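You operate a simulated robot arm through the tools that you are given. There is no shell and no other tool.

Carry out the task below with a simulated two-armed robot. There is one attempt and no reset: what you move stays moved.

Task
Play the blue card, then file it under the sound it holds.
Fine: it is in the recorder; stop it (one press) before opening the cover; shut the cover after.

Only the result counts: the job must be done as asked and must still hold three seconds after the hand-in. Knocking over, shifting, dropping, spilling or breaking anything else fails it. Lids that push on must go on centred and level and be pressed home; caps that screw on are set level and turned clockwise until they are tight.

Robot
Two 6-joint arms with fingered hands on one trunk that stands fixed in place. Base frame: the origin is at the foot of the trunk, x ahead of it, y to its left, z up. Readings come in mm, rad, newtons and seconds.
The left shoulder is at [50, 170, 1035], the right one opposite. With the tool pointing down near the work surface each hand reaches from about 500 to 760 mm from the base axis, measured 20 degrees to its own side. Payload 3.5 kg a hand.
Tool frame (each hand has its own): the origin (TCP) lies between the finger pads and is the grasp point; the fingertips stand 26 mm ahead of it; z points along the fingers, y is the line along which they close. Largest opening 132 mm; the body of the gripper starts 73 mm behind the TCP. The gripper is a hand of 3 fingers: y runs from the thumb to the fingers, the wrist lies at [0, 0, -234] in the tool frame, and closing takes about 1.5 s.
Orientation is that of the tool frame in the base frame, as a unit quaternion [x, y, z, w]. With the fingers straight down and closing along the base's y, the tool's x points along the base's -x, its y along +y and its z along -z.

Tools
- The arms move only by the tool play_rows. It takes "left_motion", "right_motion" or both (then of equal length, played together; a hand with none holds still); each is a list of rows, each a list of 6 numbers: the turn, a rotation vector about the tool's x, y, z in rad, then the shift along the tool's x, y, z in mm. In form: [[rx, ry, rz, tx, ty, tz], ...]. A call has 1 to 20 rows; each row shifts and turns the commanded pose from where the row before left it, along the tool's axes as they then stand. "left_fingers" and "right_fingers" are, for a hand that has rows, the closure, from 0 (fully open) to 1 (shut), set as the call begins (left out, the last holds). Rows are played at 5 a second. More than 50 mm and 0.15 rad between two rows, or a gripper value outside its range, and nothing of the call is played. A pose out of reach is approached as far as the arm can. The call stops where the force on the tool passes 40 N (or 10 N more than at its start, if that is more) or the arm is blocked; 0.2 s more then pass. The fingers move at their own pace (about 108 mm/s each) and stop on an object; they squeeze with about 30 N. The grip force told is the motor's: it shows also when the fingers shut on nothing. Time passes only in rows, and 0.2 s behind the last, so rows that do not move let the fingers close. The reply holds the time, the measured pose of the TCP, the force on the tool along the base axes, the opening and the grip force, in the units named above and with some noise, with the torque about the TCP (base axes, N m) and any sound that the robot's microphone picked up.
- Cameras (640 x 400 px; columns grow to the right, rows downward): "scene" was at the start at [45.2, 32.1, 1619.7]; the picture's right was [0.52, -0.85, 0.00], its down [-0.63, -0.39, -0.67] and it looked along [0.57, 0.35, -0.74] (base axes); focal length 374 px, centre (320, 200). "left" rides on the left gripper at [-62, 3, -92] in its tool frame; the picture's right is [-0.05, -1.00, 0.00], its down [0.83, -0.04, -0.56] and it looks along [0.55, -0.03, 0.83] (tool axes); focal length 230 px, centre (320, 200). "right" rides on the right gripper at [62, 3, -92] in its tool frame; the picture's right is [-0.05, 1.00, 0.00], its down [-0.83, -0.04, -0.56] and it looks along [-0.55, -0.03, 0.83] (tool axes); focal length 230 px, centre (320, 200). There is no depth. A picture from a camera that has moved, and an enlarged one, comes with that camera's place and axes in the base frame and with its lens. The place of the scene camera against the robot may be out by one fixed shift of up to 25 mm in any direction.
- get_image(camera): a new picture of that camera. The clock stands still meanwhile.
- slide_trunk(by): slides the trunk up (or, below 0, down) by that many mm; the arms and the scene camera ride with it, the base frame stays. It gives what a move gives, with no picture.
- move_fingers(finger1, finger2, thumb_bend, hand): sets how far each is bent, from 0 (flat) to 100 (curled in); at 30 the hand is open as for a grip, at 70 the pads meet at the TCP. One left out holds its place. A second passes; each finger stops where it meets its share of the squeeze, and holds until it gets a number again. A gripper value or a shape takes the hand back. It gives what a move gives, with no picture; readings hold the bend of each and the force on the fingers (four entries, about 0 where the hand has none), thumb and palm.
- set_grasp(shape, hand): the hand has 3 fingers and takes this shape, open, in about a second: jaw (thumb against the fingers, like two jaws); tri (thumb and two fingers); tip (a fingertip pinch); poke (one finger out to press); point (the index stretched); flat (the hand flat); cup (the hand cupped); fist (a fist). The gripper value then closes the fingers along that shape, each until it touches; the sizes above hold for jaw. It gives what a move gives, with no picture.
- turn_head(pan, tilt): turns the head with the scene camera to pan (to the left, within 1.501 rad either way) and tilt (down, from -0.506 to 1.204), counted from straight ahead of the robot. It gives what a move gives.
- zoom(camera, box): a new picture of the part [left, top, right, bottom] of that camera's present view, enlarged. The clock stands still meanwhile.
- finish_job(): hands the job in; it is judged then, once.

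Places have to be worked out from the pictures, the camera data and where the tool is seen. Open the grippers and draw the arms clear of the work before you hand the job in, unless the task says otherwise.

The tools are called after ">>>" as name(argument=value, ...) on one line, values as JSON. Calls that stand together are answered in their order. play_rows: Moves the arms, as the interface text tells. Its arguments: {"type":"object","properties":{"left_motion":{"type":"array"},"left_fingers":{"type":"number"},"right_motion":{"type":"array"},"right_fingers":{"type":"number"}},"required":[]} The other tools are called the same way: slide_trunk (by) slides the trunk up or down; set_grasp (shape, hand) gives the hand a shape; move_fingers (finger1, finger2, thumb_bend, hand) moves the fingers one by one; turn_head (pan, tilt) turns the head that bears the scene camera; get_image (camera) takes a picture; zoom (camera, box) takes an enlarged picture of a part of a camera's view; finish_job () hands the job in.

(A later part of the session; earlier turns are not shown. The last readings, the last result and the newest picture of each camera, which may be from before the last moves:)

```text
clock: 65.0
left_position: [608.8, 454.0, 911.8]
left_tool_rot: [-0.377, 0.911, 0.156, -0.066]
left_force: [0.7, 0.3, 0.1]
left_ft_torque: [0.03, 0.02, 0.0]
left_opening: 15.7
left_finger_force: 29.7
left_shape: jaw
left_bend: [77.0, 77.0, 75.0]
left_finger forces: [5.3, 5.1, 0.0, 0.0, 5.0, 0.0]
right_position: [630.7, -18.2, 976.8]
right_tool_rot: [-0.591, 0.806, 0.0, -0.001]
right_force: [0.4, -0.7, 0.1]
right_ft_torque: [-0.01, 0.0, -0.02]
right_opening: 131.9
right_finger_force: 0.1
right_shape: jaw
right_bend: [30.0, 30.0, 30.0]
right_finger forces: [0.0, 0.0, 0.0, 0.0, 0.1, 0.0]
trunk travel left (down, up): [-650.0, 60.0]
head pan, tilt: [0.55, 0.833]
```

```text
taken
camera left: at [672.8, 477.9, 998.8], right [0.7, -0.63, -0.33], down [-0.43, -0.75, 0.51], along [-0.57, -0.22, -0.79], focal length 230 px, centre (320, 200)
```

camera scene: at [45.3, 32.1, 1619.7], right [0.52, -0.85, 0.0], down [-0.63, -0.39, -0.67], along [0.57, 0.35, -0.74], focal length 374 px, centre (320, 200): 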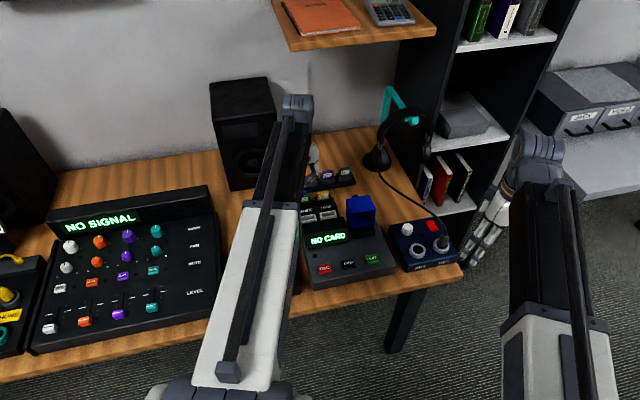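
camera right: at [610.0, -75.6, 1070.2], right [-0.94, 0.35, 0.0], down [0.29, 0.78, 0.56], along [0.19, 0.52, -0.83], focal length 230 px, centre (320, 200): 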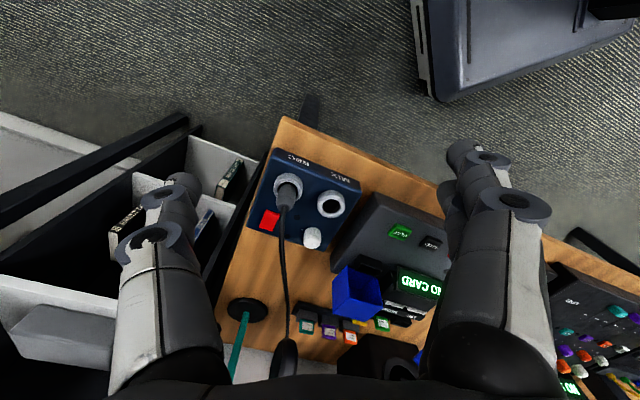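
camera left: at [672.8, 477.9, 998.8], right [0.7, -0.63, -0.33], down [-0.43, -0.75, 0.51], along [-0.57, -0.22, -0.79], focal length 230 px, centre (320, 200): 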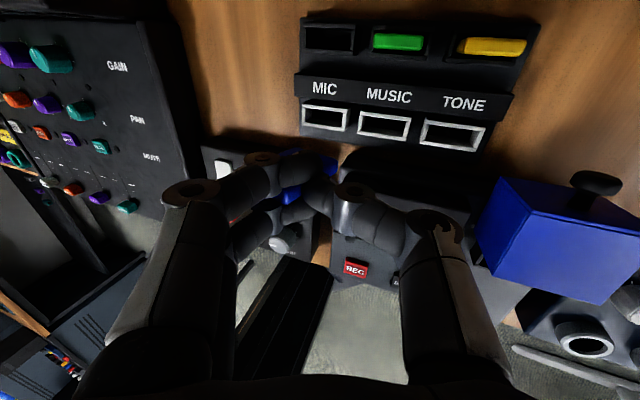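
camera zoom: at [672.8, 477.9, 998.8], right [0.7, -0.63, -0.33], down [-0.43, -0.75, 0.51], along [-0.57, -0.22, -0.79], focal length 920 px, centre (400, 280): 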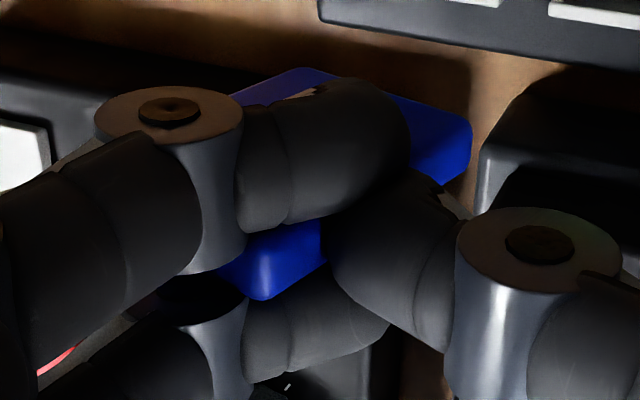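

The hold is unchanged after 0.34 rad. I complete the tilt to about 0.68 rad.

>>> play_rows(left_motion=[[-0.04, 0, 0, 0, 0, 0], [-0.06, 0, 0, 0, 0, 0], [-0.07, 0, 0, 0, 0, 0], [-0.07, 0, 0, 0, 0, 0], [-0.06, 0, 0, 0, 0, 0], [-0.04, 0, 0, 0, 0, 0], [0, 0, 0, 0, 0, 0]])

>>> get_image(camera="left")

>>> get_image(camera="scene")

>>> get_image(camera="right")

```text
clock: 66.6
left_position: [608.3, 454.6, 912.5]
left_tool_rot: [-0.361, 0.871, 0.308, -0.128]
left_force: [-0.8, -1.8, 0.4]
left_ft_torque: [-0.02, 0.0, -0.01]
left_opening: 15.4
left_finger_force: 30.1
left_shape: jaw
left_bend: [77.0, 77.0, 75.0]
left_finger forces: [5.0, 5.2, 0.1, 0.0, 5.0, 0.0]
right_position: [631.0, -18.8, 977.4]
right_tool_rot: [-0.591, 0.806, -0.001, -0.001]
right_force: [-1.3, -0.2, 1.2]
right_ft_torque: [0.02, -0.01, 0.0]
right_opening: 132.0
right_finger_force: 0.0
right_shape: jaw
right_bend: [30.0, 30.0, 30.0]
right_finger forces: [0.1, 0.1, 0.1, 0.0, 0.1, 0.0]
trunk travel left (down, up): [-650.0, 60.0]
head pan, tilt: [0.55, 0.833]
```

```text
taken
camera left: at [692.5, 458.4, 984.4], right [0.58, -0.51, -0.63], down [-0.32, -0.86, 0.41], along [-0.75, -0.04, -0.66], focal length 230 px, centre (320, 200)
```

left: 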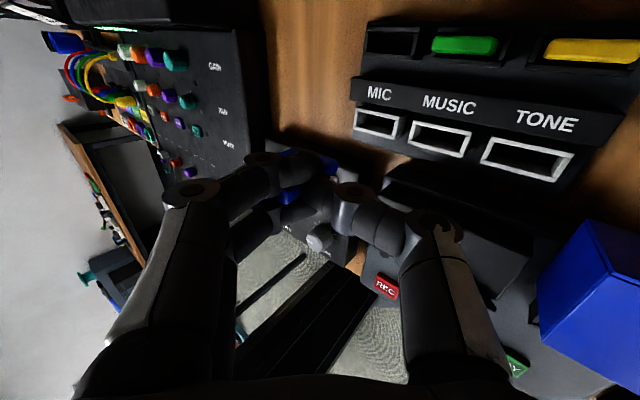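

```text
taken
camera scene: at [45.3, 32.1, 1619.7], right [0.52, -0.85, 0.0], down [-0.63, -0.39, -0.67], along [0.57, 0.35, -0.74], focal length 374 px, centre (320, 200)
```

scene: 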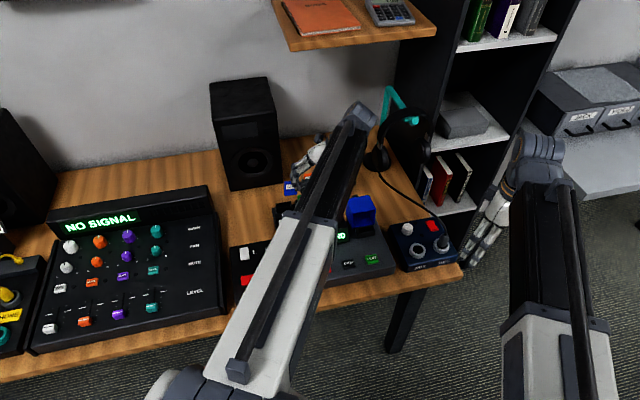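

```text
taken
camera right: at [610.0, -75.6, 1070.2], right [-0.94, 0.35, 0.0], down [0.29, 0.78, 0.56], along [0.19, 0.52, -0.83], focal length 230 px, centre (320, 200)
```

right: 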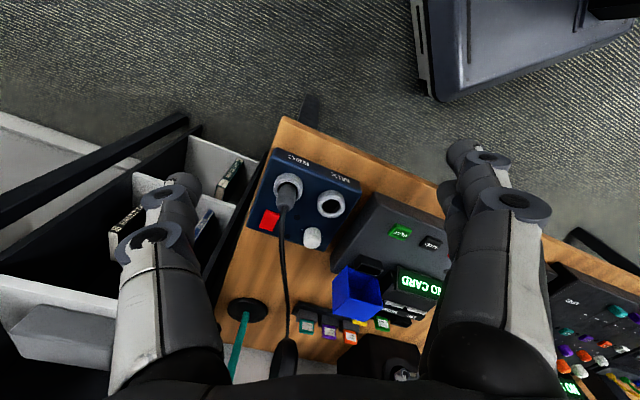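

The tilt is reached and the scene camera now sees the card. I zoom there to verify it hangs upright.

>>> zoom(camera="scene", box=[250, 130, 350, 220])

>>> zoom(camera="left", box=[240, 80, 440, 220])

```text
4.44 times, centred on (300, 175) of scene
camera zoom: at [45.3, 32.1, 1619.7], right [0.52, -0.85, 0.0], down [-0.63, -0.39, -0.67], along [0.57, 0.35, -0.74], focal length 1663 px, centre (409, 311)
```

zoom: 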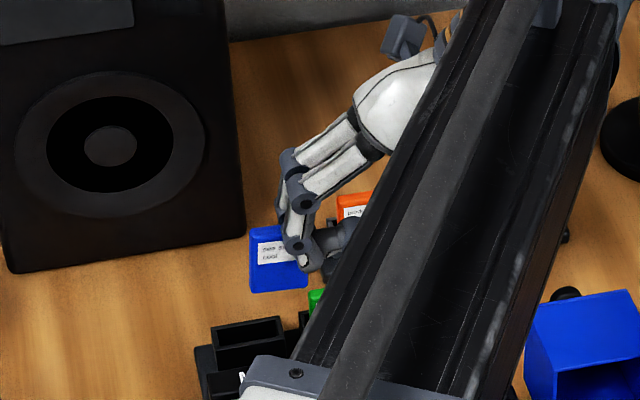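

```text
2.86 times, centred on (340, 150) of left
camera zoom: at [692.5, 458.4, 984.4], right [0.58, -0.51, -0.63], down [-0.32, -0.86, 0.41], along [-0.75, -0.04, -0.66], focal length 657 px, centre (263, 343)
```

zoom: 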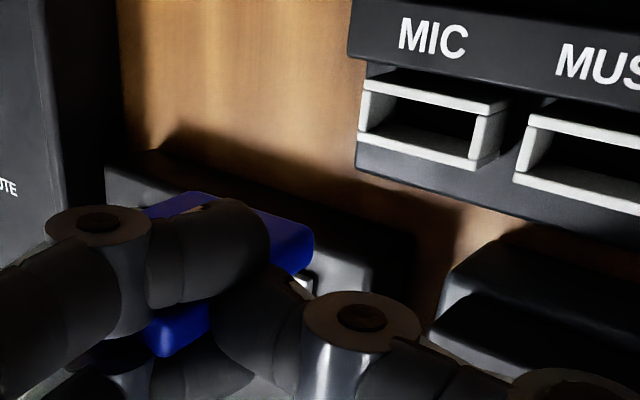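

The card is nearly upright, perhaps a few degrees over-tilted. I zoom tighter to measure it.

>>> zoom(camera="scene", box=[280, 170, 340, 210])

```text
10.00 times, centred on (310, 190) of scene
camera zoom: at [45.3, 32.1, 1619.7], right [0.52, -0.85, 0.0], down [-0.63, -0.39, -0.67], along [0.57, 0.35, -0.74], focal length 3741 px, centre (420, 300)
```

zoom: 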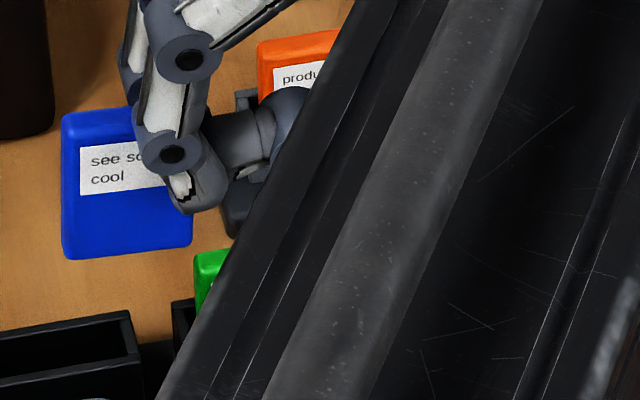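

Comparing with the upright orange card, the blue card is over-tilted by about 3°, so I back off 0.055 rad. Then I bring it to about 20 mm above the MIC pocket, using the card position calibrated from the scene view.

>>> play_rows(left_motion=[[0.03, 0, 0, 0, 0, 0], [0.025, 0, 0, 0, 0, 0], [0, 0, 0, 0.2, -2, 5], [0, 0, 0, 0.5, -5, 12], [0, 0, 0, 0.6, -6, 14], [0, 0, 0, 0.6, -6, 14], [0, 0, 0, 0.6, -6, 14], [0, 0, 0, 0.6, -6, 14], [0, 0, 0, 0.5, -5, 12], [0, 0, 0, 0.3, -3, 7], [0, 0, 0, 0.1, -1.6, 3.8], [0, 0, 0, 0, 0, 0]])

>>> get_image(camera="left")

>>> zoom(camera="left", box=[240, 80, 440, 220])

>>> zoom(camera="scene", box=[250, 170, 330, 240])

```text
clock: 69.2
left_position: [589.7, 466.6, 811.0]
left_tool_rot: [-0.363, 0.88, 0.284, -0.119]
left_force: [-0.5, 0.4, -0.3]
left_ft_torque: [0.03, 0.03, 0.01]
left_opening: 15.3
left_finger_force: 30.3
left_shape: jaw
left_bend: [77.0, 77.0, 75.0]
left_finger forces: [5.1, 5.1, 0.1, 0.0, 4.8, 0.1]
right_position: [630.9, -18.3, 978.0]
right_tool_rot: [-0.591, 0.806, 0.0, -0.001]
right_force: [-0.1, -0.1, -0.3]
right_ft_torque: [0.01, 0.0, -0.06]
right_opening: 131.9
right_finger_force: 0.0
right_shape: jaw
right_bend: [30.0, 30.0, 30.0]
right_finger forces: [0.1, 0.0, 0.0, 0.0, 0.0, 0.0]
trunk travel left (down, up): [-650.0, 60.0]
head pan, tilt: [0.55, 0.833]
```

```text
taken
camera left: at [670.1, 475.1, 886.0], right [0.61, -0.54, -0.58], down [-0.33, -0.84, 0.43], along [-0.72, -0.07, -0.69], focal length 230 px, centre (320, 200)
```

left: 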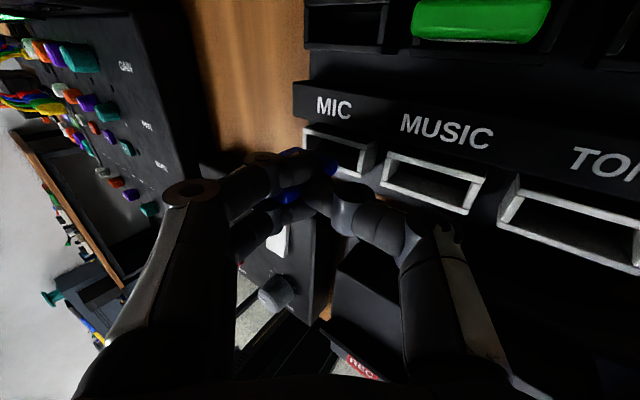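

```text
2.86 times, centred on (340, 150) of left
camera zoom: at [670.1, 475.1, 886.0], right [0.61, -0.54, -0.58], down [-0.33, -0.84, 0.43], along [-0.72, -0.07, -0.69], focal length 657 px, centre (263, 343)
```

zoom: 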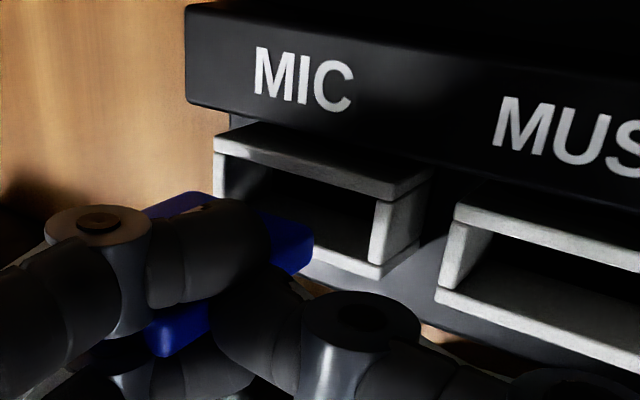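

```text
5.71 times, centred on (290, 205) of scene
camera zoom: at [45.3, 32.1, 1619.7], right [0.52, -0.85, 0.0], down [-0.63, -0.39, -0.67], along [0.57, 0.35, -0.74], focal length 2138 px, centre (491, 171)
```

zoom: 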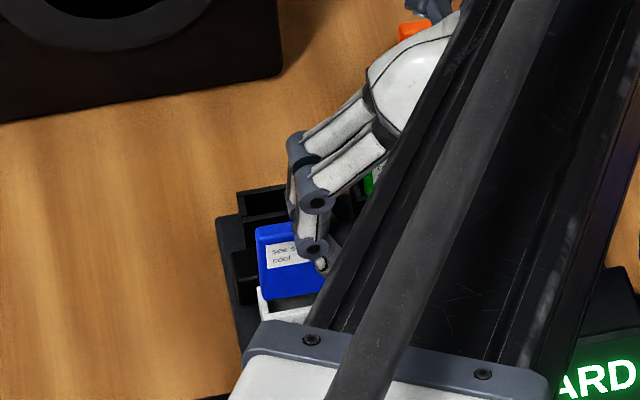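

The scene view now shows the card right above the MIC pocket. I zoom closer for the alignment.

>>> zoom(camera="scene", box=[274, 200, 318, 232])

>>> zoom(camera="left", box=[280, 110, 390, 200])

```text
12.50 times, centred on (296, 216) of scene
camera zoom: at [45.3, 32.1, 1619.7], right [0.52, -0.85, 0.0], down [-0.63, -0.39, -0.67], along [0.57, 0.35, -0.74], focal length 4677 px, centre (620, 0)
```

zoom: 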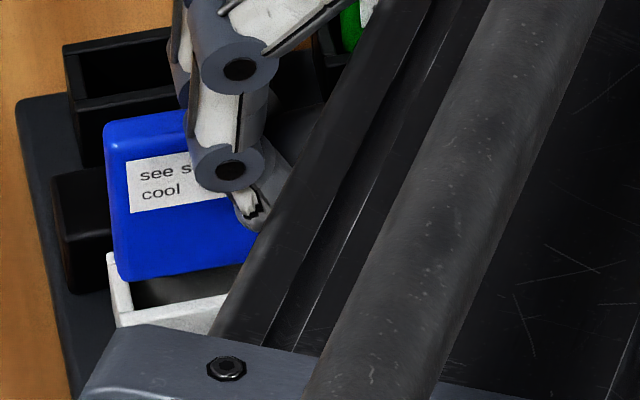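

```text
4.44 times, centred on (335, 155) of left
camera zoom: at [670.1, 475.1, 886.0], right [0.61, -0.54, -0.58], down [-0.33, -0.84, 0.43], along [-0.72, -0.07, -0.69], focal length 1022 px, centre (253, 400)
```

zoom: 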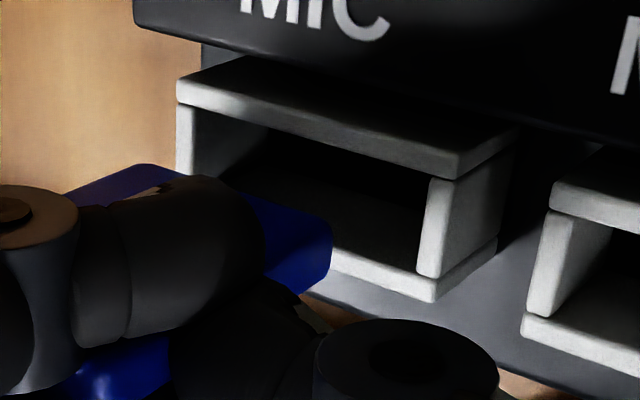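

Cross-checking both views, the pocket top is near z≈765 and the card bottom is about 11 mm above it. The card needs about 4.5 mm to the right and 1.3 mm back. I make that shift and descend about 7 mm, then verify.

>>> play_rows(left_motion=[[0, 0, 0, -0.7, -1.8, -1.3], [0, 0, 0, -0.6, -1.85, -1.3], [0, 0, 0, 0, -2, 2.8], [0, 0, 0, 0, -2, 2.9], [0, 0, 0, 0, 0, 0]])

>>> zoom(camera="scene", box=[274, 200, 318, 232])

>>> zoom(camera="left", box=[280, 110, 390, 200])

```text
clock: 70.4
left_position: [592.6, 465.1, 805.4]
left_tool_rot: [-0.364, 0.879, 0.284, -0.118]
left_force: [0.3, 0.3, -0.7]
left_ft_torque: [-0.02, 0.0, 0.0]
left_opening: 15.6
left_finger_force: 30.2
left_shape: jaw
left_bend: [77.0, 77.0, 75.0]
left_finger forces: [5.1, 5.2, 0.0, 0.0, 4.7, 0.0]
right_position: [630.5, -18.8, 976.6]
right_tool_rot: [-0.592, 0.806, 0.0, -0.001]
right_force: [0.0, 0.9, -0.7]
right_ft_torque: [0.02, 0.03, 0.02]
right_opening: 131.9
right_finger_force: 0.0
right_shape: jaw
right_bend: [30.0, 30.0, 30.0]
right_finger forces: [0.0, 0.0, 0.0, 0.0, 0.0, 0.0]
trunk travel left (down, up): [-650.0, 60.0]
head pan, tilt: [0.55, 0.833]
```

```text
12.50 times, centred on (296, 216) of scene
camera zoom: at [45.3, 32.1, 1619.7], right [0.52, -0.85, 0.0], down [-0.63, -0.39, -0.67], along [0.57, 0.35, -0.74], focal length 4677 px, centre (620, 0)
```

zoom: 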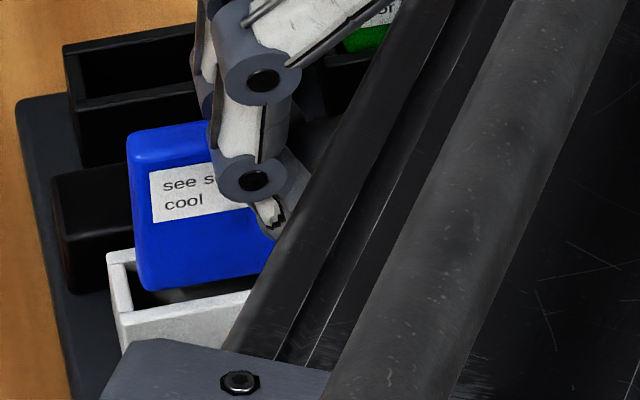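

```text
4.44 times, centred on (335, 155) of left
camera zoom: at [674.7, 472.4, 879.4], right [0.61, -0.54, -0.58], down [-0.33, -0.84, 0.43], along [-0.72, -0.07, -0.69], focal length 1022 px, centre (253, 400)
```

zoom: 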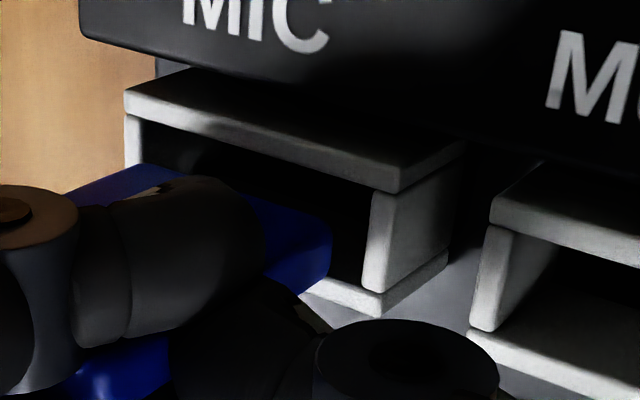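

The card is centred over the MIC pocket within about 1–2 mm each way, with its bottom about 3 mm above the rim. I descend in small steps, watching the force.

>>> play_rows(left_motion=[[0, 0, 0, 0, -1.17, 1.62], [0, 0, 0, 0, -1.17, 1.62], [0, 0, 0, 0, -1.17, 1.62], [0, 0, 0, 0, -1.17, 1.62], [0, 0, 0, 0, 0, 0]])

>>> zoom(camera="scene", box=[274, 200, 318, 232])

>>> zoom(camera="left", box=[280, 110, 390, 200])

```text
clock: 71.6
left_position: [593.8, 464.2, 796.4]
left_tool_rot: [-0.363, 0.879, 0.284, -0.118]
left_force: [-0.3, 0.3, -0.3]
left_ft_torque: [-0.01, -0.02, -0.02]
left_opening: 15.5
left_finger_force: 30.2
left_shape: jaw
left_bend: [77.0, 77.0, 75.0]
left_finger forces: [5.1, 5.1, 0.0, 0.0, 4.7, 0.0]
right_position: [630.8, -19.7, 976.5]
right_tool_rot: [-0.591, 0.807, 0.001, 0.0]
right_force: [0.0, 0.0, 0.8]
right_ft_torque: [0.0, -0.02, 0.02]
right_opening: 131.9
right_finger_force: 0.1
right_shape: jaw
right_bend: [30.0, 30.0, 30.0]
right_finger forces: [0.0, 0.0, 0.0, 0.0, 0.0, 0.0]
trunk travel left (down, up): [-650.0, 60.0]
head pan, tilt: [0.55, 0.833]
```

```text
12.50 times, centred on (296, 216) of scene
camera zoom: at [45.3, 32.1, 1619.7], right [0.52, -0.85, 0.0], down [-0.63, -0.39, -0.67], along [0.57, 0.35, -0.74], focal length 4677 px, centre (620, 0)
```

zoom: 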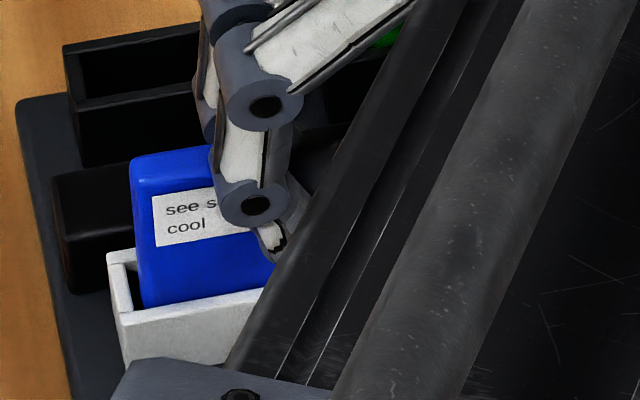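

```text
4.44 times, centred on (335, 155) of left
camera zoom: at [674.5, 472.3, 870.9], right [0.61, -0.54, -0.58], down [-0.33, -0.84, 0.43], along [-0.72, -0.07, -0.69], focal length 1022 px, centre (253, 400)
```

zoom: 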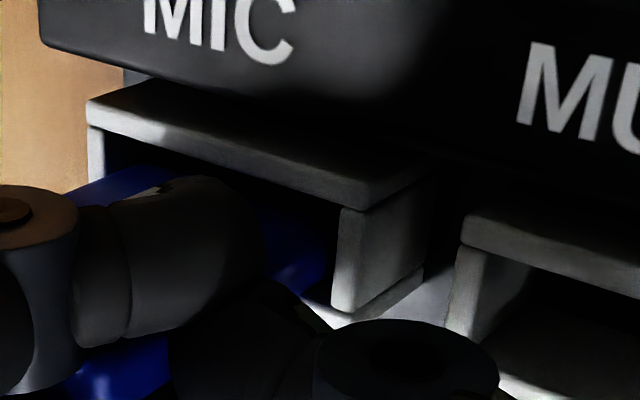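

No contact and the card's lower edge is now entering the pocket behind the front rim. I continue down in small steps.

>>> play_rows(left_motion=[[0, 0, 0, 0, -1.17, 1.62], [0, 0, 0, 0, -1.17, 1.62], [0, 0, 0, 0, -1.17, 1.62], [0, 0, 0, 0, 0, 0]])

>>> zoom(camera="scene", box=[274, 200, 318, 232])

>>> zoom(camera="left", box=[280, 110, 390, 200])

```text
clock: 72.6
left_position: [593.4, 464.5, 791.1]
left_tool_rot: [-0.364, 0.879, 0.284, -0.12]
left_force: [0.1, 0.7, 0.0]
left_ft_torque: [0.02, -0.01, 0.0]
left_opening: 15.4
left_finger_force: 30.0
left_shape: jaw
left_bend: [77.0, 77.0, 75.0]
left_finger forces: [5.1, 5.0, 0.0, 0.0, 4.8, 0.0]
right_position: [631.3, -19.2, 979.2]
right_tool_rot: [-0.591, 0.807, 0.0, -0.001]
right_force: [-0.2, -0.2, 0.8]
right_ft_torque: [0.01, 0.04, 0.0]
right_opening: 132.1
right_finger_force: 0.0
right_shape: jaw
right_bend: [30.0, 30.0, 30.0]
right_finger forces: [0.0, 0.0, 0.1, 0.0, 0.0, 0.0]
trunk travel left (down, up): [-650.0, 60.0]
head pan, tilt: [0.55, 0.833]
```

```text
12.50 times, centred on (296, 216) of scene
camera zoom: at [45.3, 32.1, 1619.7], right [0.52, -0.85, 0.0], down [-0.63, -0.39, -0.67], along [0.57, 0.35, -0.74], focal length 4677 px, centre (620, 0)
```

zoom: 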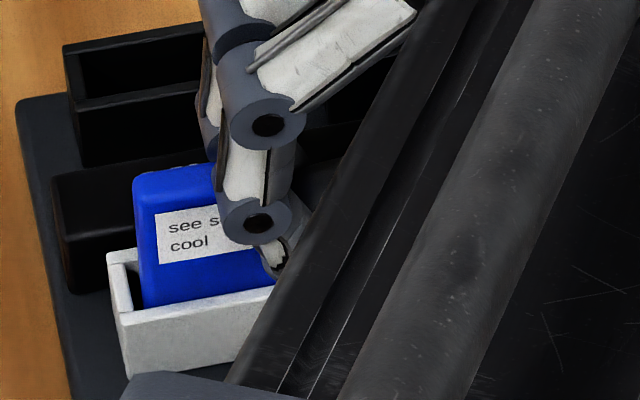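

```text
4.44 times, centred on (335, 155) of left
camera zoom: at [674.5, 472.0, 864.8], right [0.61, -0.54, -0.58], down [-0.33, -0.84, 0.43], along [-0.72, -0.07, -0.69], focal length 1022 px, centre (253, 400)
```

zoom: 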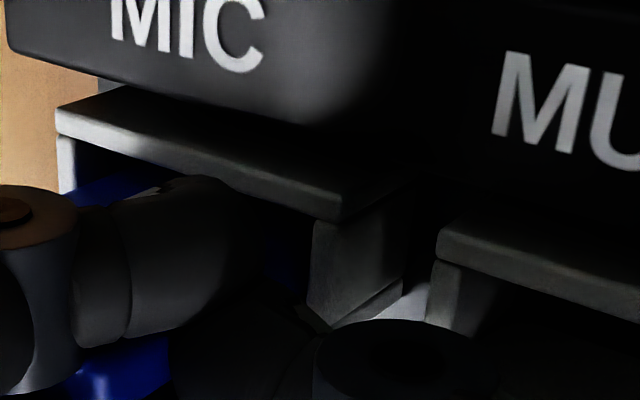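

About 8 mm of the card is in the pocket, still no contact. I continue carefully, since the fingertips are nearing the rim.

>>> play_rows(left_motion=[[0, 0, 0, 0, -0.88, 1.22], [0, 0, 0, 0, -0.88, 1.22], [0, 0, 0, 0, -0.88, 1.22], [0, 0, 0, 0, 0, 0]])

>>> zoom(camera="scene", box=[274, 200, 318, 232])

```text
clock: 73.6
left_position: [593.2, 464.3, 786.4]
left_tool_rot: [-0.364, 0.879, 0.284, -0.118]
left_force: [-0.3, -0.3, -0.5]
left_ft_torque: [0.02, -0.01, 0.02]
left_opening: 15.5
left_finger_force: 29.9
left_shape: jaw
left_bend: [77.0, 77.0, 75.0]
left_finger forces: [5.1, 5.0, 0.0, 0.0, 4.7, 0.0]
right_position: [631.3, -19.0, 977.2]
right_tool_rot: [-0.592, 0.806, 0.0, 0.0]
right_force: [-0.4, -0.2, -0.3]
right_ft_torque: [-0.01, 0.0, 0.01]
right_opening: 131.8
right_finger_force: 0.0
right_shape: jaw
right_bend: [30.0, 30.0, 30.0]
right_finger forces: [0.0, 0.1, 0.1, 0.0, 0.0, 0.0]
trunk travel left (down, up): [-650.0, 60.0]
head pan, tilt: [0.55, 0.833]
```

```text
12.50 times, centred on (296, 216) of scene
camera zoom: at [45.3, 32.1, 1619.7], right [0.52, -0.85, 0.0], down [-0.63, -0.39, -0.67], along [0.57, 0.35, -0.74], focal length 4677 px, centre (620, 0)
```

zoom: 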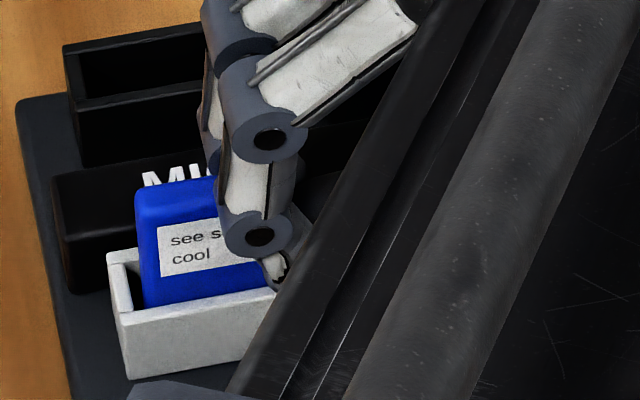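

About 13 mm is in. I go down further in 1 mm steps until it bottoms or a fingertip meets the rim.

>>> play_rows(left_motion=[[0, 0, 0, 0, -0.58, 0.81], [0, 0, 0, 0, -0.58, 0.81], [0, 0, 0, 0, -0.58, 0.81], [0, 0, 0, 0, 0, 0]])

>>> zoom(camera="scene", box=[274, 200, 318, 232])

```text
clock: 74.6
left_position: [592.6, 464.3, 782.1]
left_tool_rot: [-0.363, 0.88, 0.283, -0.117]
left_force: [0.8, 0.6, -0.5]
left_ft_torque: [0.0, 0.0, 0.03]
left_opening: 15.4
left_finger_force: 30.3
left_shape: jaw
left_bend: [77.0, 77.0, 75.0]
left_finger forces: [5.6, 5.0, 0.0, 0.0, 4.6, 0.1]
right_position: [630.7, -17.9, 976.4]
right_tool_rot: [-0.592, 0.806, -0.001, 0.0]
right_force: [0.5, 0.1, -0.3]
right_ft_torque: [-0.04, 0.02, -0.01]
right_opening: 131.9
right_finger_force: 0.2
right_shape: jaw
right_bend: [30.0, 30.0, 30.0]
right_finger forces: [0.1, 0.0, 0.0, 0.0, 0.0, 0.0]
trunk travel left (down, up): [-650.0, 60.0]
head pan, tilt: [0.55, 0.833]
```

```text
12.50 times, centred on (296, 216) of scene
camera zoom: at [45.3, 32.1, 1619.7], right [0.52, -0.85, 0.0], down [-0.63, -0.39, -0.67], along [0.57, 0.35, -0.74], focal length 4677 px, centre (620, 0)
```

zoom: 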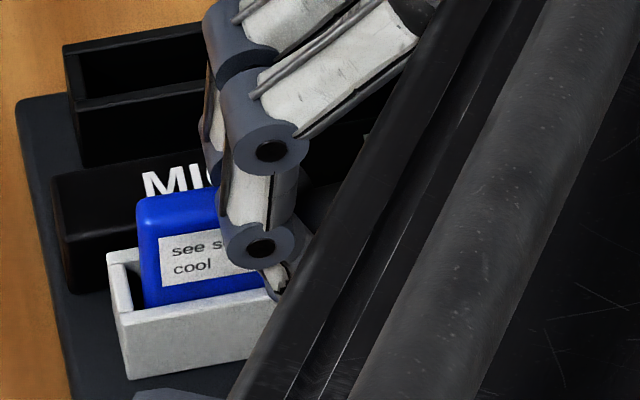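

About 18 mm of the card is in the pocket, nearly at its floor, and a fingertip is just touching. Before releasing I check where the thumb sits relative to the pocket walls.

>>> zoom(camera="left", box=[250, 100, 370, 220])

>>> get_image(camera="left")

```text
3.33 times, centred on (310, 160) of left
camera zoom: at [673.9, 471.2, 857.1], right [0.61, -0.54, -0.58], down [-0.33, -0.84, 0.43], along [-0.72, -0.06, -0.69], focal length 767 px, centre (353, 333)
```

zoom: 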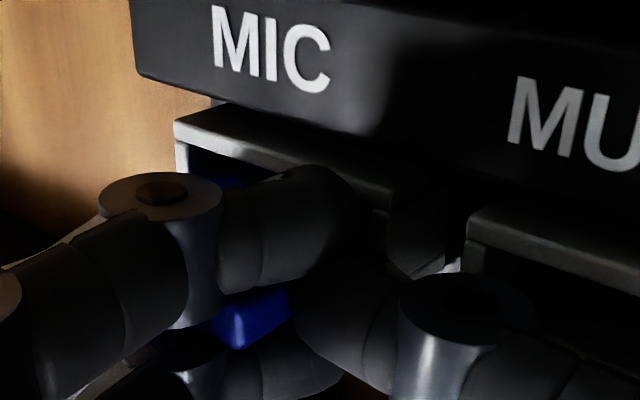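

```text
taken
camera left: at [673.9, 471.2, 857.1], right [0.61, -0.54, -0.58], down [-0.33, -0.84, 0.43], along [-0.72, -0.06, -0.69], focal length 230 px, centre (320, 200)
```

left: 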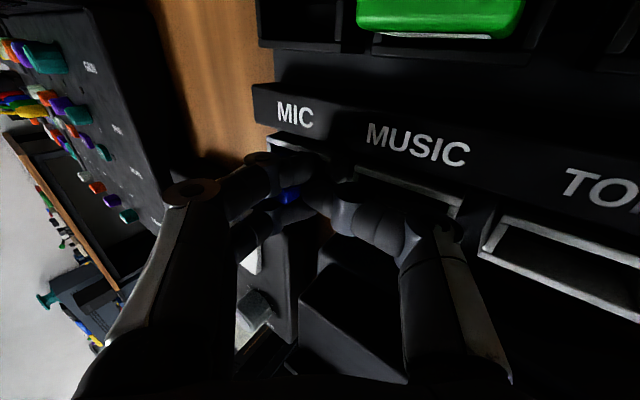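

The thumb is over-curled just above the pocket's right wall, so fully opening the jaw would drive the tips into the rims. I raise 3 mm (card still about 15 mm deep) and back off only the thumb slightly to free the card.

>>> play_rows(left_motion=[[0, 0, 0, 0, 0.88, -1.22], [0, 0, 0, 0, 0.88, -1.22], [0, 0, 0, 0, 0, 0]])

>>> move_fingers(hand="left", thumb_bend=73.5)

>>> zoom(camera="scene", box=[274, 200, 318, 232])

>>> zoom(camera="left", box=[250, 100, 370, 220])

```text
clock: 75.4
left_position: [593.2, 463.7, 785.7]
left_tool_rot: [-0.364, 0.88, 0.283, -0.117]
left_force: [1.0, 0.7, -0.4]
left_ft_torque: [-0.02, 0.0, 0.05]
left_opening: 15.4
left_finger_force: 29.4
left_shape: jaw
left_bend: [77.0, 77.0, 75.0]
left_finger forces: [5.2, 5.1, 0.1, 0.0, 4.6, 0.1]
right_position: [631.6, -18.6, 978.1]
right_tool_rot: [-0.591, 0.807, 0.0, 0.0]
right_force: [0.1, -0.7, 1.0]
right_ft_torque: [0.0, 0.0, 0.0]
right_opening: 132.0
right_finger_force: 0.1
right_shape: jaw
right_bend: [30.0, 30.0, 30.0]
right_finger forces: [0.0, 0.0, 0.0, 0.1, 0.1, 0.0]
trunk travel left (down, up): [-650.0, 60.0]
head pan, tilt: [0.55, 0.833]
```

```text
clock: 76.4
left_position: [593.8, 464.7, 784.4]
left_tool_rot: [-0.363, 0.88, 0.283, -0.117]
left_force: [1.1, -1.6, 0.8]
left_ft_torque: [-0.03, -0.01, -0.01]
left_opening: 0.3
left_finger_force: 6.0
left_shape: fingers
left_bend: [77.0, 77.0, 74.0]
left_finger forces: [3.7, 3.6, 0.0, 0.0, 5.2, 0.0]
right_position: [630.3, -19.8, 977.4]
right_tool_rot: [-0.591, 0.806, 0.0, 0.0]
right_force: [-0.3, 0.1, -0.6]
right_ft_torque: [0.01, -0.01, 0.03]
right_opening: 131.9
right_finger_force: 0.1
right_shape: jaw
right_bend: [30.0, 30.0, 30.0]
right_finger forces: [0.0, 0.0, 0.0, 0.0, 0.1, 0.0]
trunk travel left (down, up): [-650.0, 60.0]
head pan, tilt: [0.55, 0.833]
```

```text
12.50 times, centred on (296, 216) of scene
camera zoom: at [45.2, 31.9, 1619.7], right [0.52, -0.85, 0.0], down [-0.63, -0.39, -0.67], along [0.57, 0.35, -0.74], focal length 4677 px, centre (620, 0)
```

zoom: 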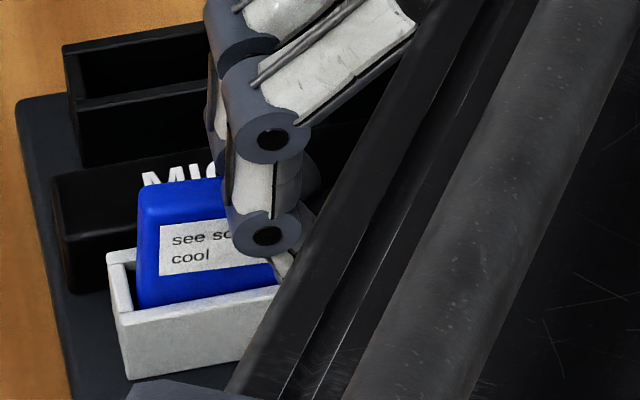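

```text
3.33 times, centred on (310, 160) of left
camera zoom: at [674.6, 471.9, 860.7], right [0.61, -0.54, -0.58], down [-0.33, -0.84, 0.43], along [-0.72, -0.06, -0.69], focal length 767 px, centre (353, 333)
```

zoom: 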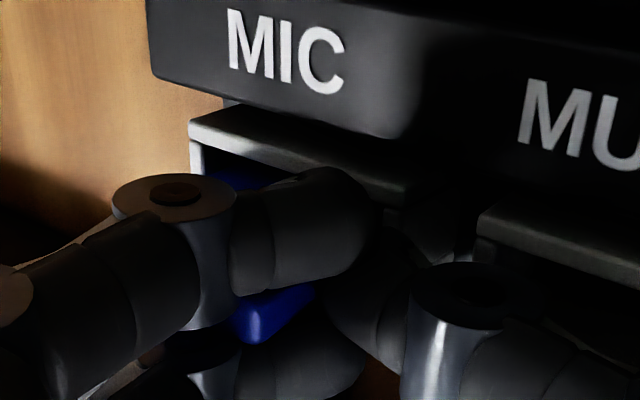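

The squeeze is falling. I back the thumb off a little more and watch that the card stays put.

>>> move_fingers(hand="left", thumb_bend=72)

>>> zoom(camera="scene", box=[274, 200, 318, 232])

>>> zoom(camera="left", box=[250, 100, 370, 220])

```text
clock: 77.4
left_position: [593.9, 463.9, 785.9]
left_tool_rot: [-0.363, 0.879, 0.284, -0.117]
left_force: [2.0, -0.2, 3.4]
left_ft_torque: [0.0, -0.04, 0.02]
left_opening: 0.0
left_finger_force: 6.6
left_shape: fingers
left_bend: [77.0, 77.0, 73.0]
left_finger forces: [3.7, 3.5, 0.0, 0.0, 6.5, 0.0]
right_position: [631.4, -19.4, 976.7]
right_tool_rot: [-0.592, 0.806, 0.0, 0.001]
right_force: [0.1, -0.2, 0.4]
right_ft_torque: [0.0, -0.01, -0.01]
right_opening: 132.0
right_finger_force: 0.1
right_shape: jaw
right_bend: [30.0, 30.0, 30.0]
right_finger forces: [0.0, 0.0, 0.1, 0.0, 0.1, 0.1]
trunk travel left (down, up): [-650.0, 60.0]
head pan, tilt: [0.55, 0.833]
```

```text
12.50 times, centred on (296, 216) of scene
camera zoom: at [45.1, 31.9, 1619.7], right [0.52, -0.85, 0.0], down [-0.63, -0.39, -0.67], along [0.57, 0.35, -0.74], focal length 4677 px, centre (620, 0)
```

zoom: 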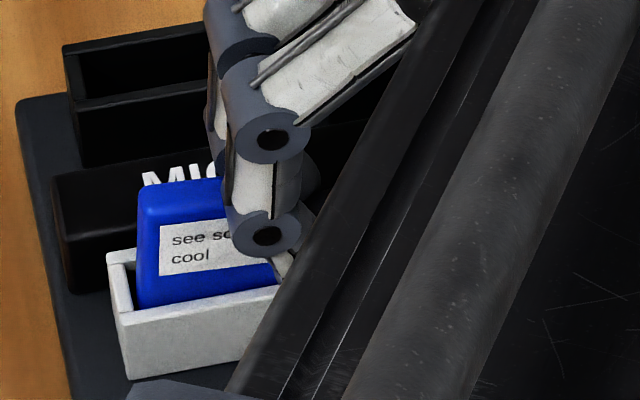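

```text
3.33 times, centred on (310, 160) of left
camera zoom: at [674.6, 471.9, 860.8], right [0.61, -0.54, -0.58], down [-0.33, -0.84, 0.43], along [-0.72, -0.06, -0.69], focal length 767 px, centre (353, 333)
```

zoom: 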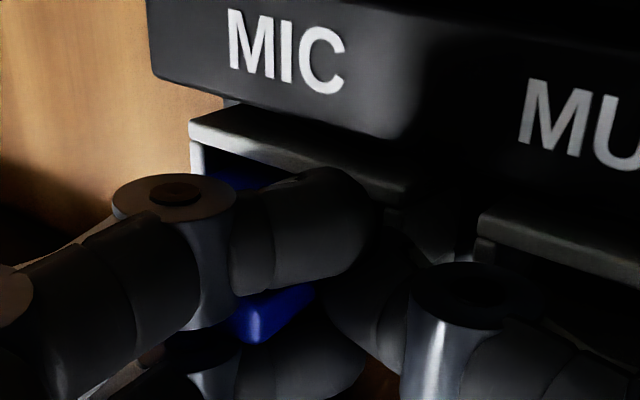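

The thumb is now resting on the pocket rim and the card is only lightly sandwiched between the two fingers. I raise 1.5 mm and slide the hand horizontally to the right so the fingers slip off the card's right edge, in small checked steps.

>>> play_rows(left_motion=[[0, 0, 0, 0, 0.88, -1.22], [0, 0, 0, 0, -1.22, -0.88], [0, 0, 0, 0, -1.22, -0.88], [0, 0, 0, 0, -1.22, -0.88], [0, 0, 0, 0, 0, 0]])

>>> zoom(camera="scene", box=[274, 200, 318, 232])

```text
clock: 78.6
left_position: [595.5, 461.2, 787.7]
left_tool_rot: [-0.364, 0.88, 0.283, -0.118]
left_force: [-0.2, 0.2, 0.4]
left_ft_torque: [0.02, 0.02, 0.01]
left_opening: 0.0
left_finger_force: 3.7
left_shape: fingers
left_bend: [77.0, 77.0, 73.0]
left_finger forces: [3.3, 3.1, 0.0, 0.0, 0.0, 0.0]
right_position: [631.3, -17.7, 976.5]
right_tool_rot: [-0.591, 0.807, 0.0, 0.0]
right_force: [0.6, -0.8, -0.4]
right_ft_torque: [-0.01, -0.01, 0.04]
right_opening: 132.0
right_finger_force: 0.0
right_shape: jaw
right_bend: [30.0, 30.0, 30.0]
right_finger forces: [0.0, 0.0, 0.1, 0.1, 0.0, 0.0]
trunk travel left (down, up): [-650.0, 60.0]
head pan, tilt: [0.55, 0.833]
```

```text
12.50 times, centred on (296, 216) of scene
camera zoom: at [45.2, 32.1, 1619.7], right [0.52, -0.85, 0.0], down [-0.63, -0.39, -0.67], along [0.57, 0.35, -0.74], focal length 4677 px, centre (620, 0)
```

zoom: 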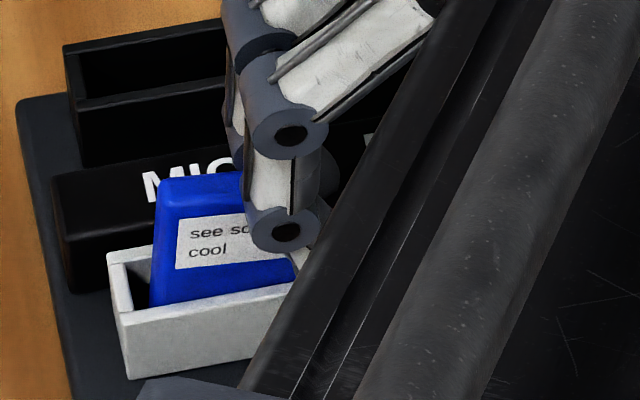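

The thumb is free now and the card is moving with the fingers inside the pocket. I continue rightward; the pocket's right wall should hold the card while the fingers slip off.

>>> play_rows(left_motion=[[0, 0, 0, 0, -1.22, -0.88], [0, 0, 0, 0, -1.22, -0.88], [0, 0, 0, 0, -1.22, -0.88], [0, 0, 0, 0, 0, 0]])

>>> zoom(camera="scene", box=[274, 200, 318, 232])

```text
clock: 79.6
left_position: [596.9, 458.2, 788.2]
left_tool_rot: [-0.364, 0.88, 0.283, -0.118]
left_force: [-0.8, 1.3, -0.6]
left_ft_torque: [0.02, 0.04, -0.01]
left_opening: 0.5
left_finger_force: 2.9
left_shape: fingers
left_bend: [77.0, 77.0, 72.0]
left_finger forces: [3.9, 3.0, 0.1, 0.0, 0.0, 0.1]
left hand out of reach, approached as far as the arm can: row 3
right_position: [631.5, -19.6, 977.0]
right_tool_rot: [-0.591, 0.806, 0.0, 0.0]
right_force: [-0.1, 0.4, -0.1]
right_ft_torque: [0.01, 0.0, 0.02]
right_opening: 131.9
right_finger_force: 0.1
right_shape: jaw
right_bend: [30.0, 30.0, 30.0]
right_finger forces: [0.0, 0.0, 0.1, 0.0, 0.1, 0.0]
trunk travel left (down, up): [-650.0, 60.0]
head pan, tilt: [0.55, 0.833]
```

```text
12.50 times, centred on (296, 216) of scene
camera zoom: at [45.3, 32.3, 1619.7], right [0.52, -0.85, 0.0], down [-0.63, -0.39, -0.67], along [0.57, 0.35, -0.74], focal length 4677 px, centre (620, 0)
```

zoom: 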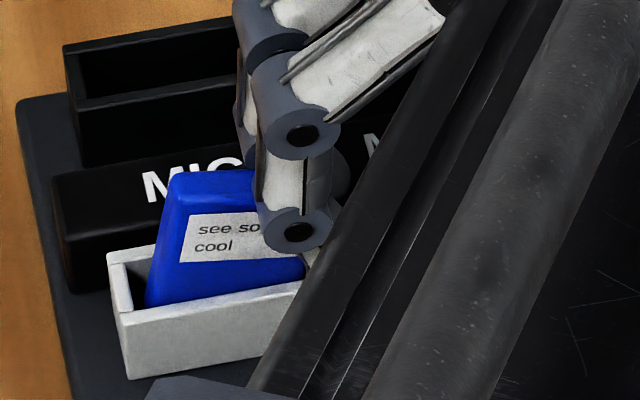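

The card is pivoting in the pocket with the fingers, and the arm hit its reach limit at this tilt. I'll un-tilt the hand by 0.2 rad, which also lowers the card towards the pocket floor and regains reach, then look again.

>>> play_rows(left_motion=[[0.05, 0, 0, 0, 0, 0], [0.05, 0, 0, 0, 0, 0], [0.05, 0, 0, 0, 0, 0], [0.05, 0, 0, 0, 0, 0], [0, 0, 0, 0, 0, 0]])

>>> zoom(camera="scene", box=[274, 200, 318, 232])

>>> zoom(camera="left", box=[250, 100, 370, 220])

```text
clock: 80.8
left_position: [595.2, 458.7, 787.0]
left_tool_rot: [-0.374, 0.903, 0.195, -0.081]
left_force: [-2.5, 1.5, 4.2]
left_ft_torque: [0.06, 0.04, 0.03]
left_opening: 0.3
left_finger_force: 6.0
left_shape: fingers
left_bend: [77.0, 77.0, 73.0]
left_finger forces: [4.6, 4.4, 0.0, 0.0, 3.0, 0.0]
right_position: [631.7, -18.1, 977.0]
right_tool_rot: [-0.591, 0.806, 0.0, 0.0]
right_force: [-0.3, 0.7, 0.9]
right_ft_torque: [-0.02, 0.01, 0.0]
right_opening: 132.0
right_finger_force: 0.1
right_shape: jaw
right_bend: [30.0, 30.0, 30.0]
right_finger forces: [0.0, 0.0, 0.0, 0.0, 0.1, 0.0]
trunk travel left (down, up): [-650.0, 60.0]
head pan, tilt: [0.55, 0.833]
```

```text
12.50 times, centred on (296, 216) of scene
camera zoom: at [44.8, 32.1, 1619.7], right [0.52, -0.85, 0.0], down [-0.63, -0.39, -0.67], along [0.57, 0.35, -0.74], focal length 4677 px, centre (620, 0)
```

zoom: 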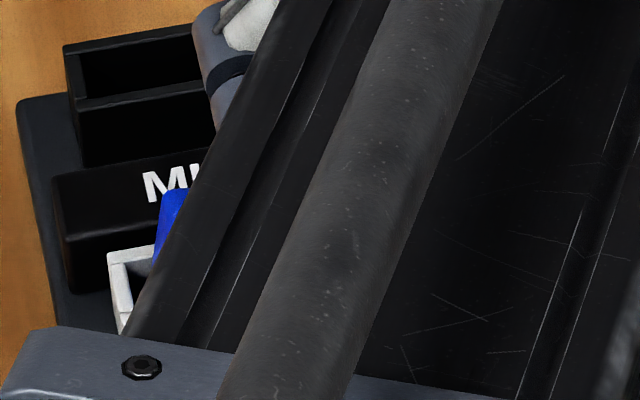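

```text
3.33 times, centred on (310, 160) of left
camera zoom: at [665.4, 477.8, 871.2], right [0.68, -0.61, -0.41], down [-0.4, -0.78, 0.49], along [-0.62, -0.17, -0.77], focal length 767 px, centre (353, 333)
```

zoom: 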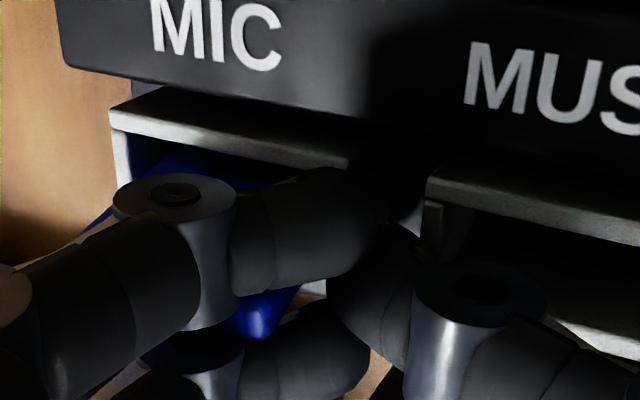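

The fingers now push lightly down and the card appears bottomed, but the forearm hides the scene view. I slide right in small steps and monitor the forces.

>>> play_rows(left_motion=[[0, 0, 0, 0, -1.4, -1.5], [0, 0, 0, 0, -1.82, -0.82], [0, 0, 0, 0, -1.82, -0.82], [0, 0, 0, 0, 0, 0]])

>>> zoom(camera="left", box=[250, 100, 370, 220])

>>> zoom(camera="scene", box=[274, 200, 318, 232])

```text
clock: 81.8
left_position: [600.1, 454.4, 789.1]
left_tool_rot: [-0.374, 0.903, 0.195, -0.082]
left_force: [-3.3, 2.9, 2.2]
left_ft_torque: [0.07, 0.03, 0.06]
left_opening: 0.0
left_finger_force: 6.5
left_shape: fingers
left_bend: [77.0, 77.0, 73.0]
left_finger forces: [4.1, 4.8, 0.0, 0.1, 3.7, 0.0]
right_position: [631.0, -17.0, 977.0]
right_tool_rot: [-0.591, 0.807, 0.0, 0.0]
right_force: [-1.0, -0.2, -0.5]
right_ft_torque: [-0.02, 0.0, 0.0]
right_opening: 131.8
right_finger_force: 0.0
right_shape: jaw
right_bend: [30.0, 30.0, 30.0]
right_finger forces: [0.0, 0.0, 0.0, 0.0, 0.1, 0.0]
trunk travel left (down, up): [-650.0, 60.0]
head pan, tilt: [0.55, 0.833]
```

```text
3.33 times, centred on (310, 160) of left
camera zoom: at [669.9, 474.1, 871.8], right [0.68, -0.61, -0.41], down [-0.4, -0.78, 0.49], along [-0.62, -0.17, -0.77], focal length 767 px, centre (353, 333)
```

zoom: 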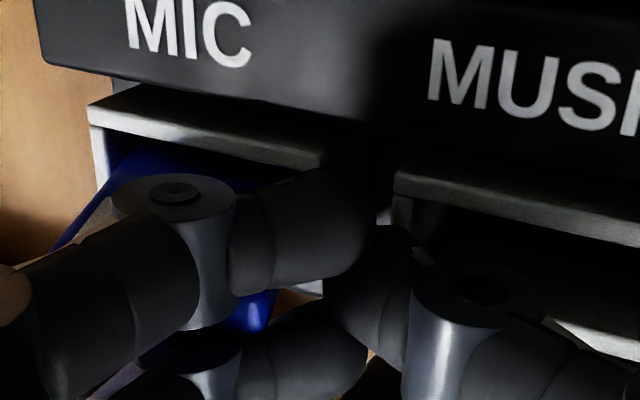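

```text
12.50 times, centred on (296, 216) of scene
camera zoom: at [44.7, 32.1, 1619.7], right [0.52, -0.85, 0.0], down [-0.63, -0.39, -0.67], along [0.57, 0.35, -0.74], focal length 4677 px, centre (620, 0)
```

zoom: 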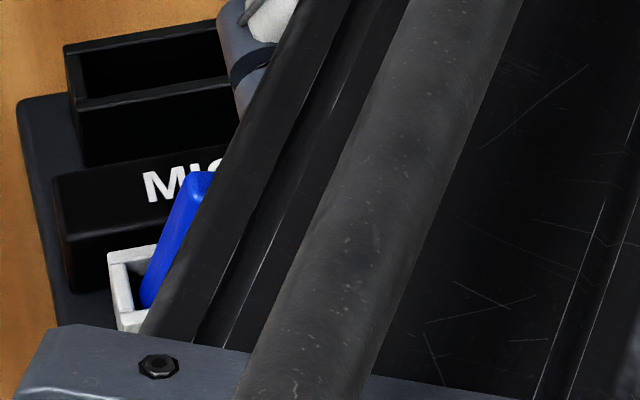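

The card leans about 26° against the pocket's right wall, which is its limit, and the rack hasn't moved. The lateral force is only about 4 N. I continue right so the fingers slip off.

>>> play_rows(left_motion=[[0, 0, 0, 0, -1.82, -0.82], [0, 0, 0, 0, -1.82, -0.82], [0, 0, 0, 0, -1.82, -0.82], [0, 0, 0, 0, 0, 0]])

>>> zoom(camera="left", box=[250, 100, 370, 220])

>>> zoom(camera="scene", box=[274, 200, 318, 232])

```text
clock: 82.8
left_position: [605.1, 450.5, 787.7]
left_tool_rot: [-0.373, 0.903, 0.195, -0.081]
left_force: [-1.7, 2.1, 3.4]
left_ft_torque: [0.06, 0.05, -0.03]
left_opening: 0.2
left_finger_force: 2.4
left_shape: fingers
left_bend: [77.0, 77.0, 73.0]
left_finger forces: [0.2, 0.0, 0.0, 0.1, 4.0, 0.2]
right_position: [629.9, -18.5, 977.6]
right_tool_rot: [-0.591, 0.806, 0.0, 0.0]
right_force: [-0.1, -0.4, 0.8]
right_ft_torque: [0.0, 0.02, 0.02]
right_opening: 131.8
right_finger_force: 0.0
right_shape: jaw
right_bend: [30.0, 30.0, 30.0]
right_finger forces: [0.1, 0.1, 0.0, 0.0, 0.0, 0.0]
trunk travel left (down, up): [-650.0, 60.0]
head pan, tilt: [0.55, 0.833]
```

```text
3.33 times, centred on (310, 160) of left
camera zoom: at [674.7, 469.0, 871.8], right [0.68, -0.61, -0.41], down [-0.4, -0.78, 0.49], along [-0.62, -0.17, -0.77], focal length 767 px, centre (353, 333)
```

zoom: 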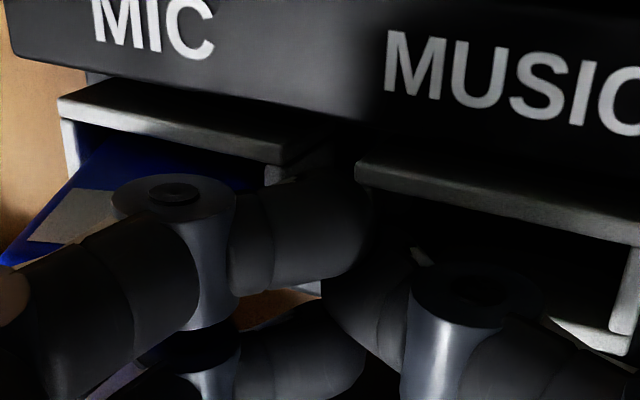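

```text
12.50 times, centred on (296, 216) of scene
camera zoom: at [44.9, 32.1, 1619.7], right [0.52, -0.85, 0.0], down [-0.63, -0.39, -0.67], along [0.57, 0.35, -0.74], focal length 4677 px, centre (620, 0)
```

zoom: 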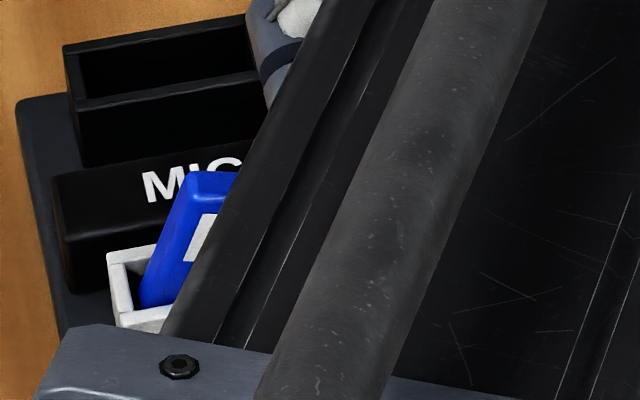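

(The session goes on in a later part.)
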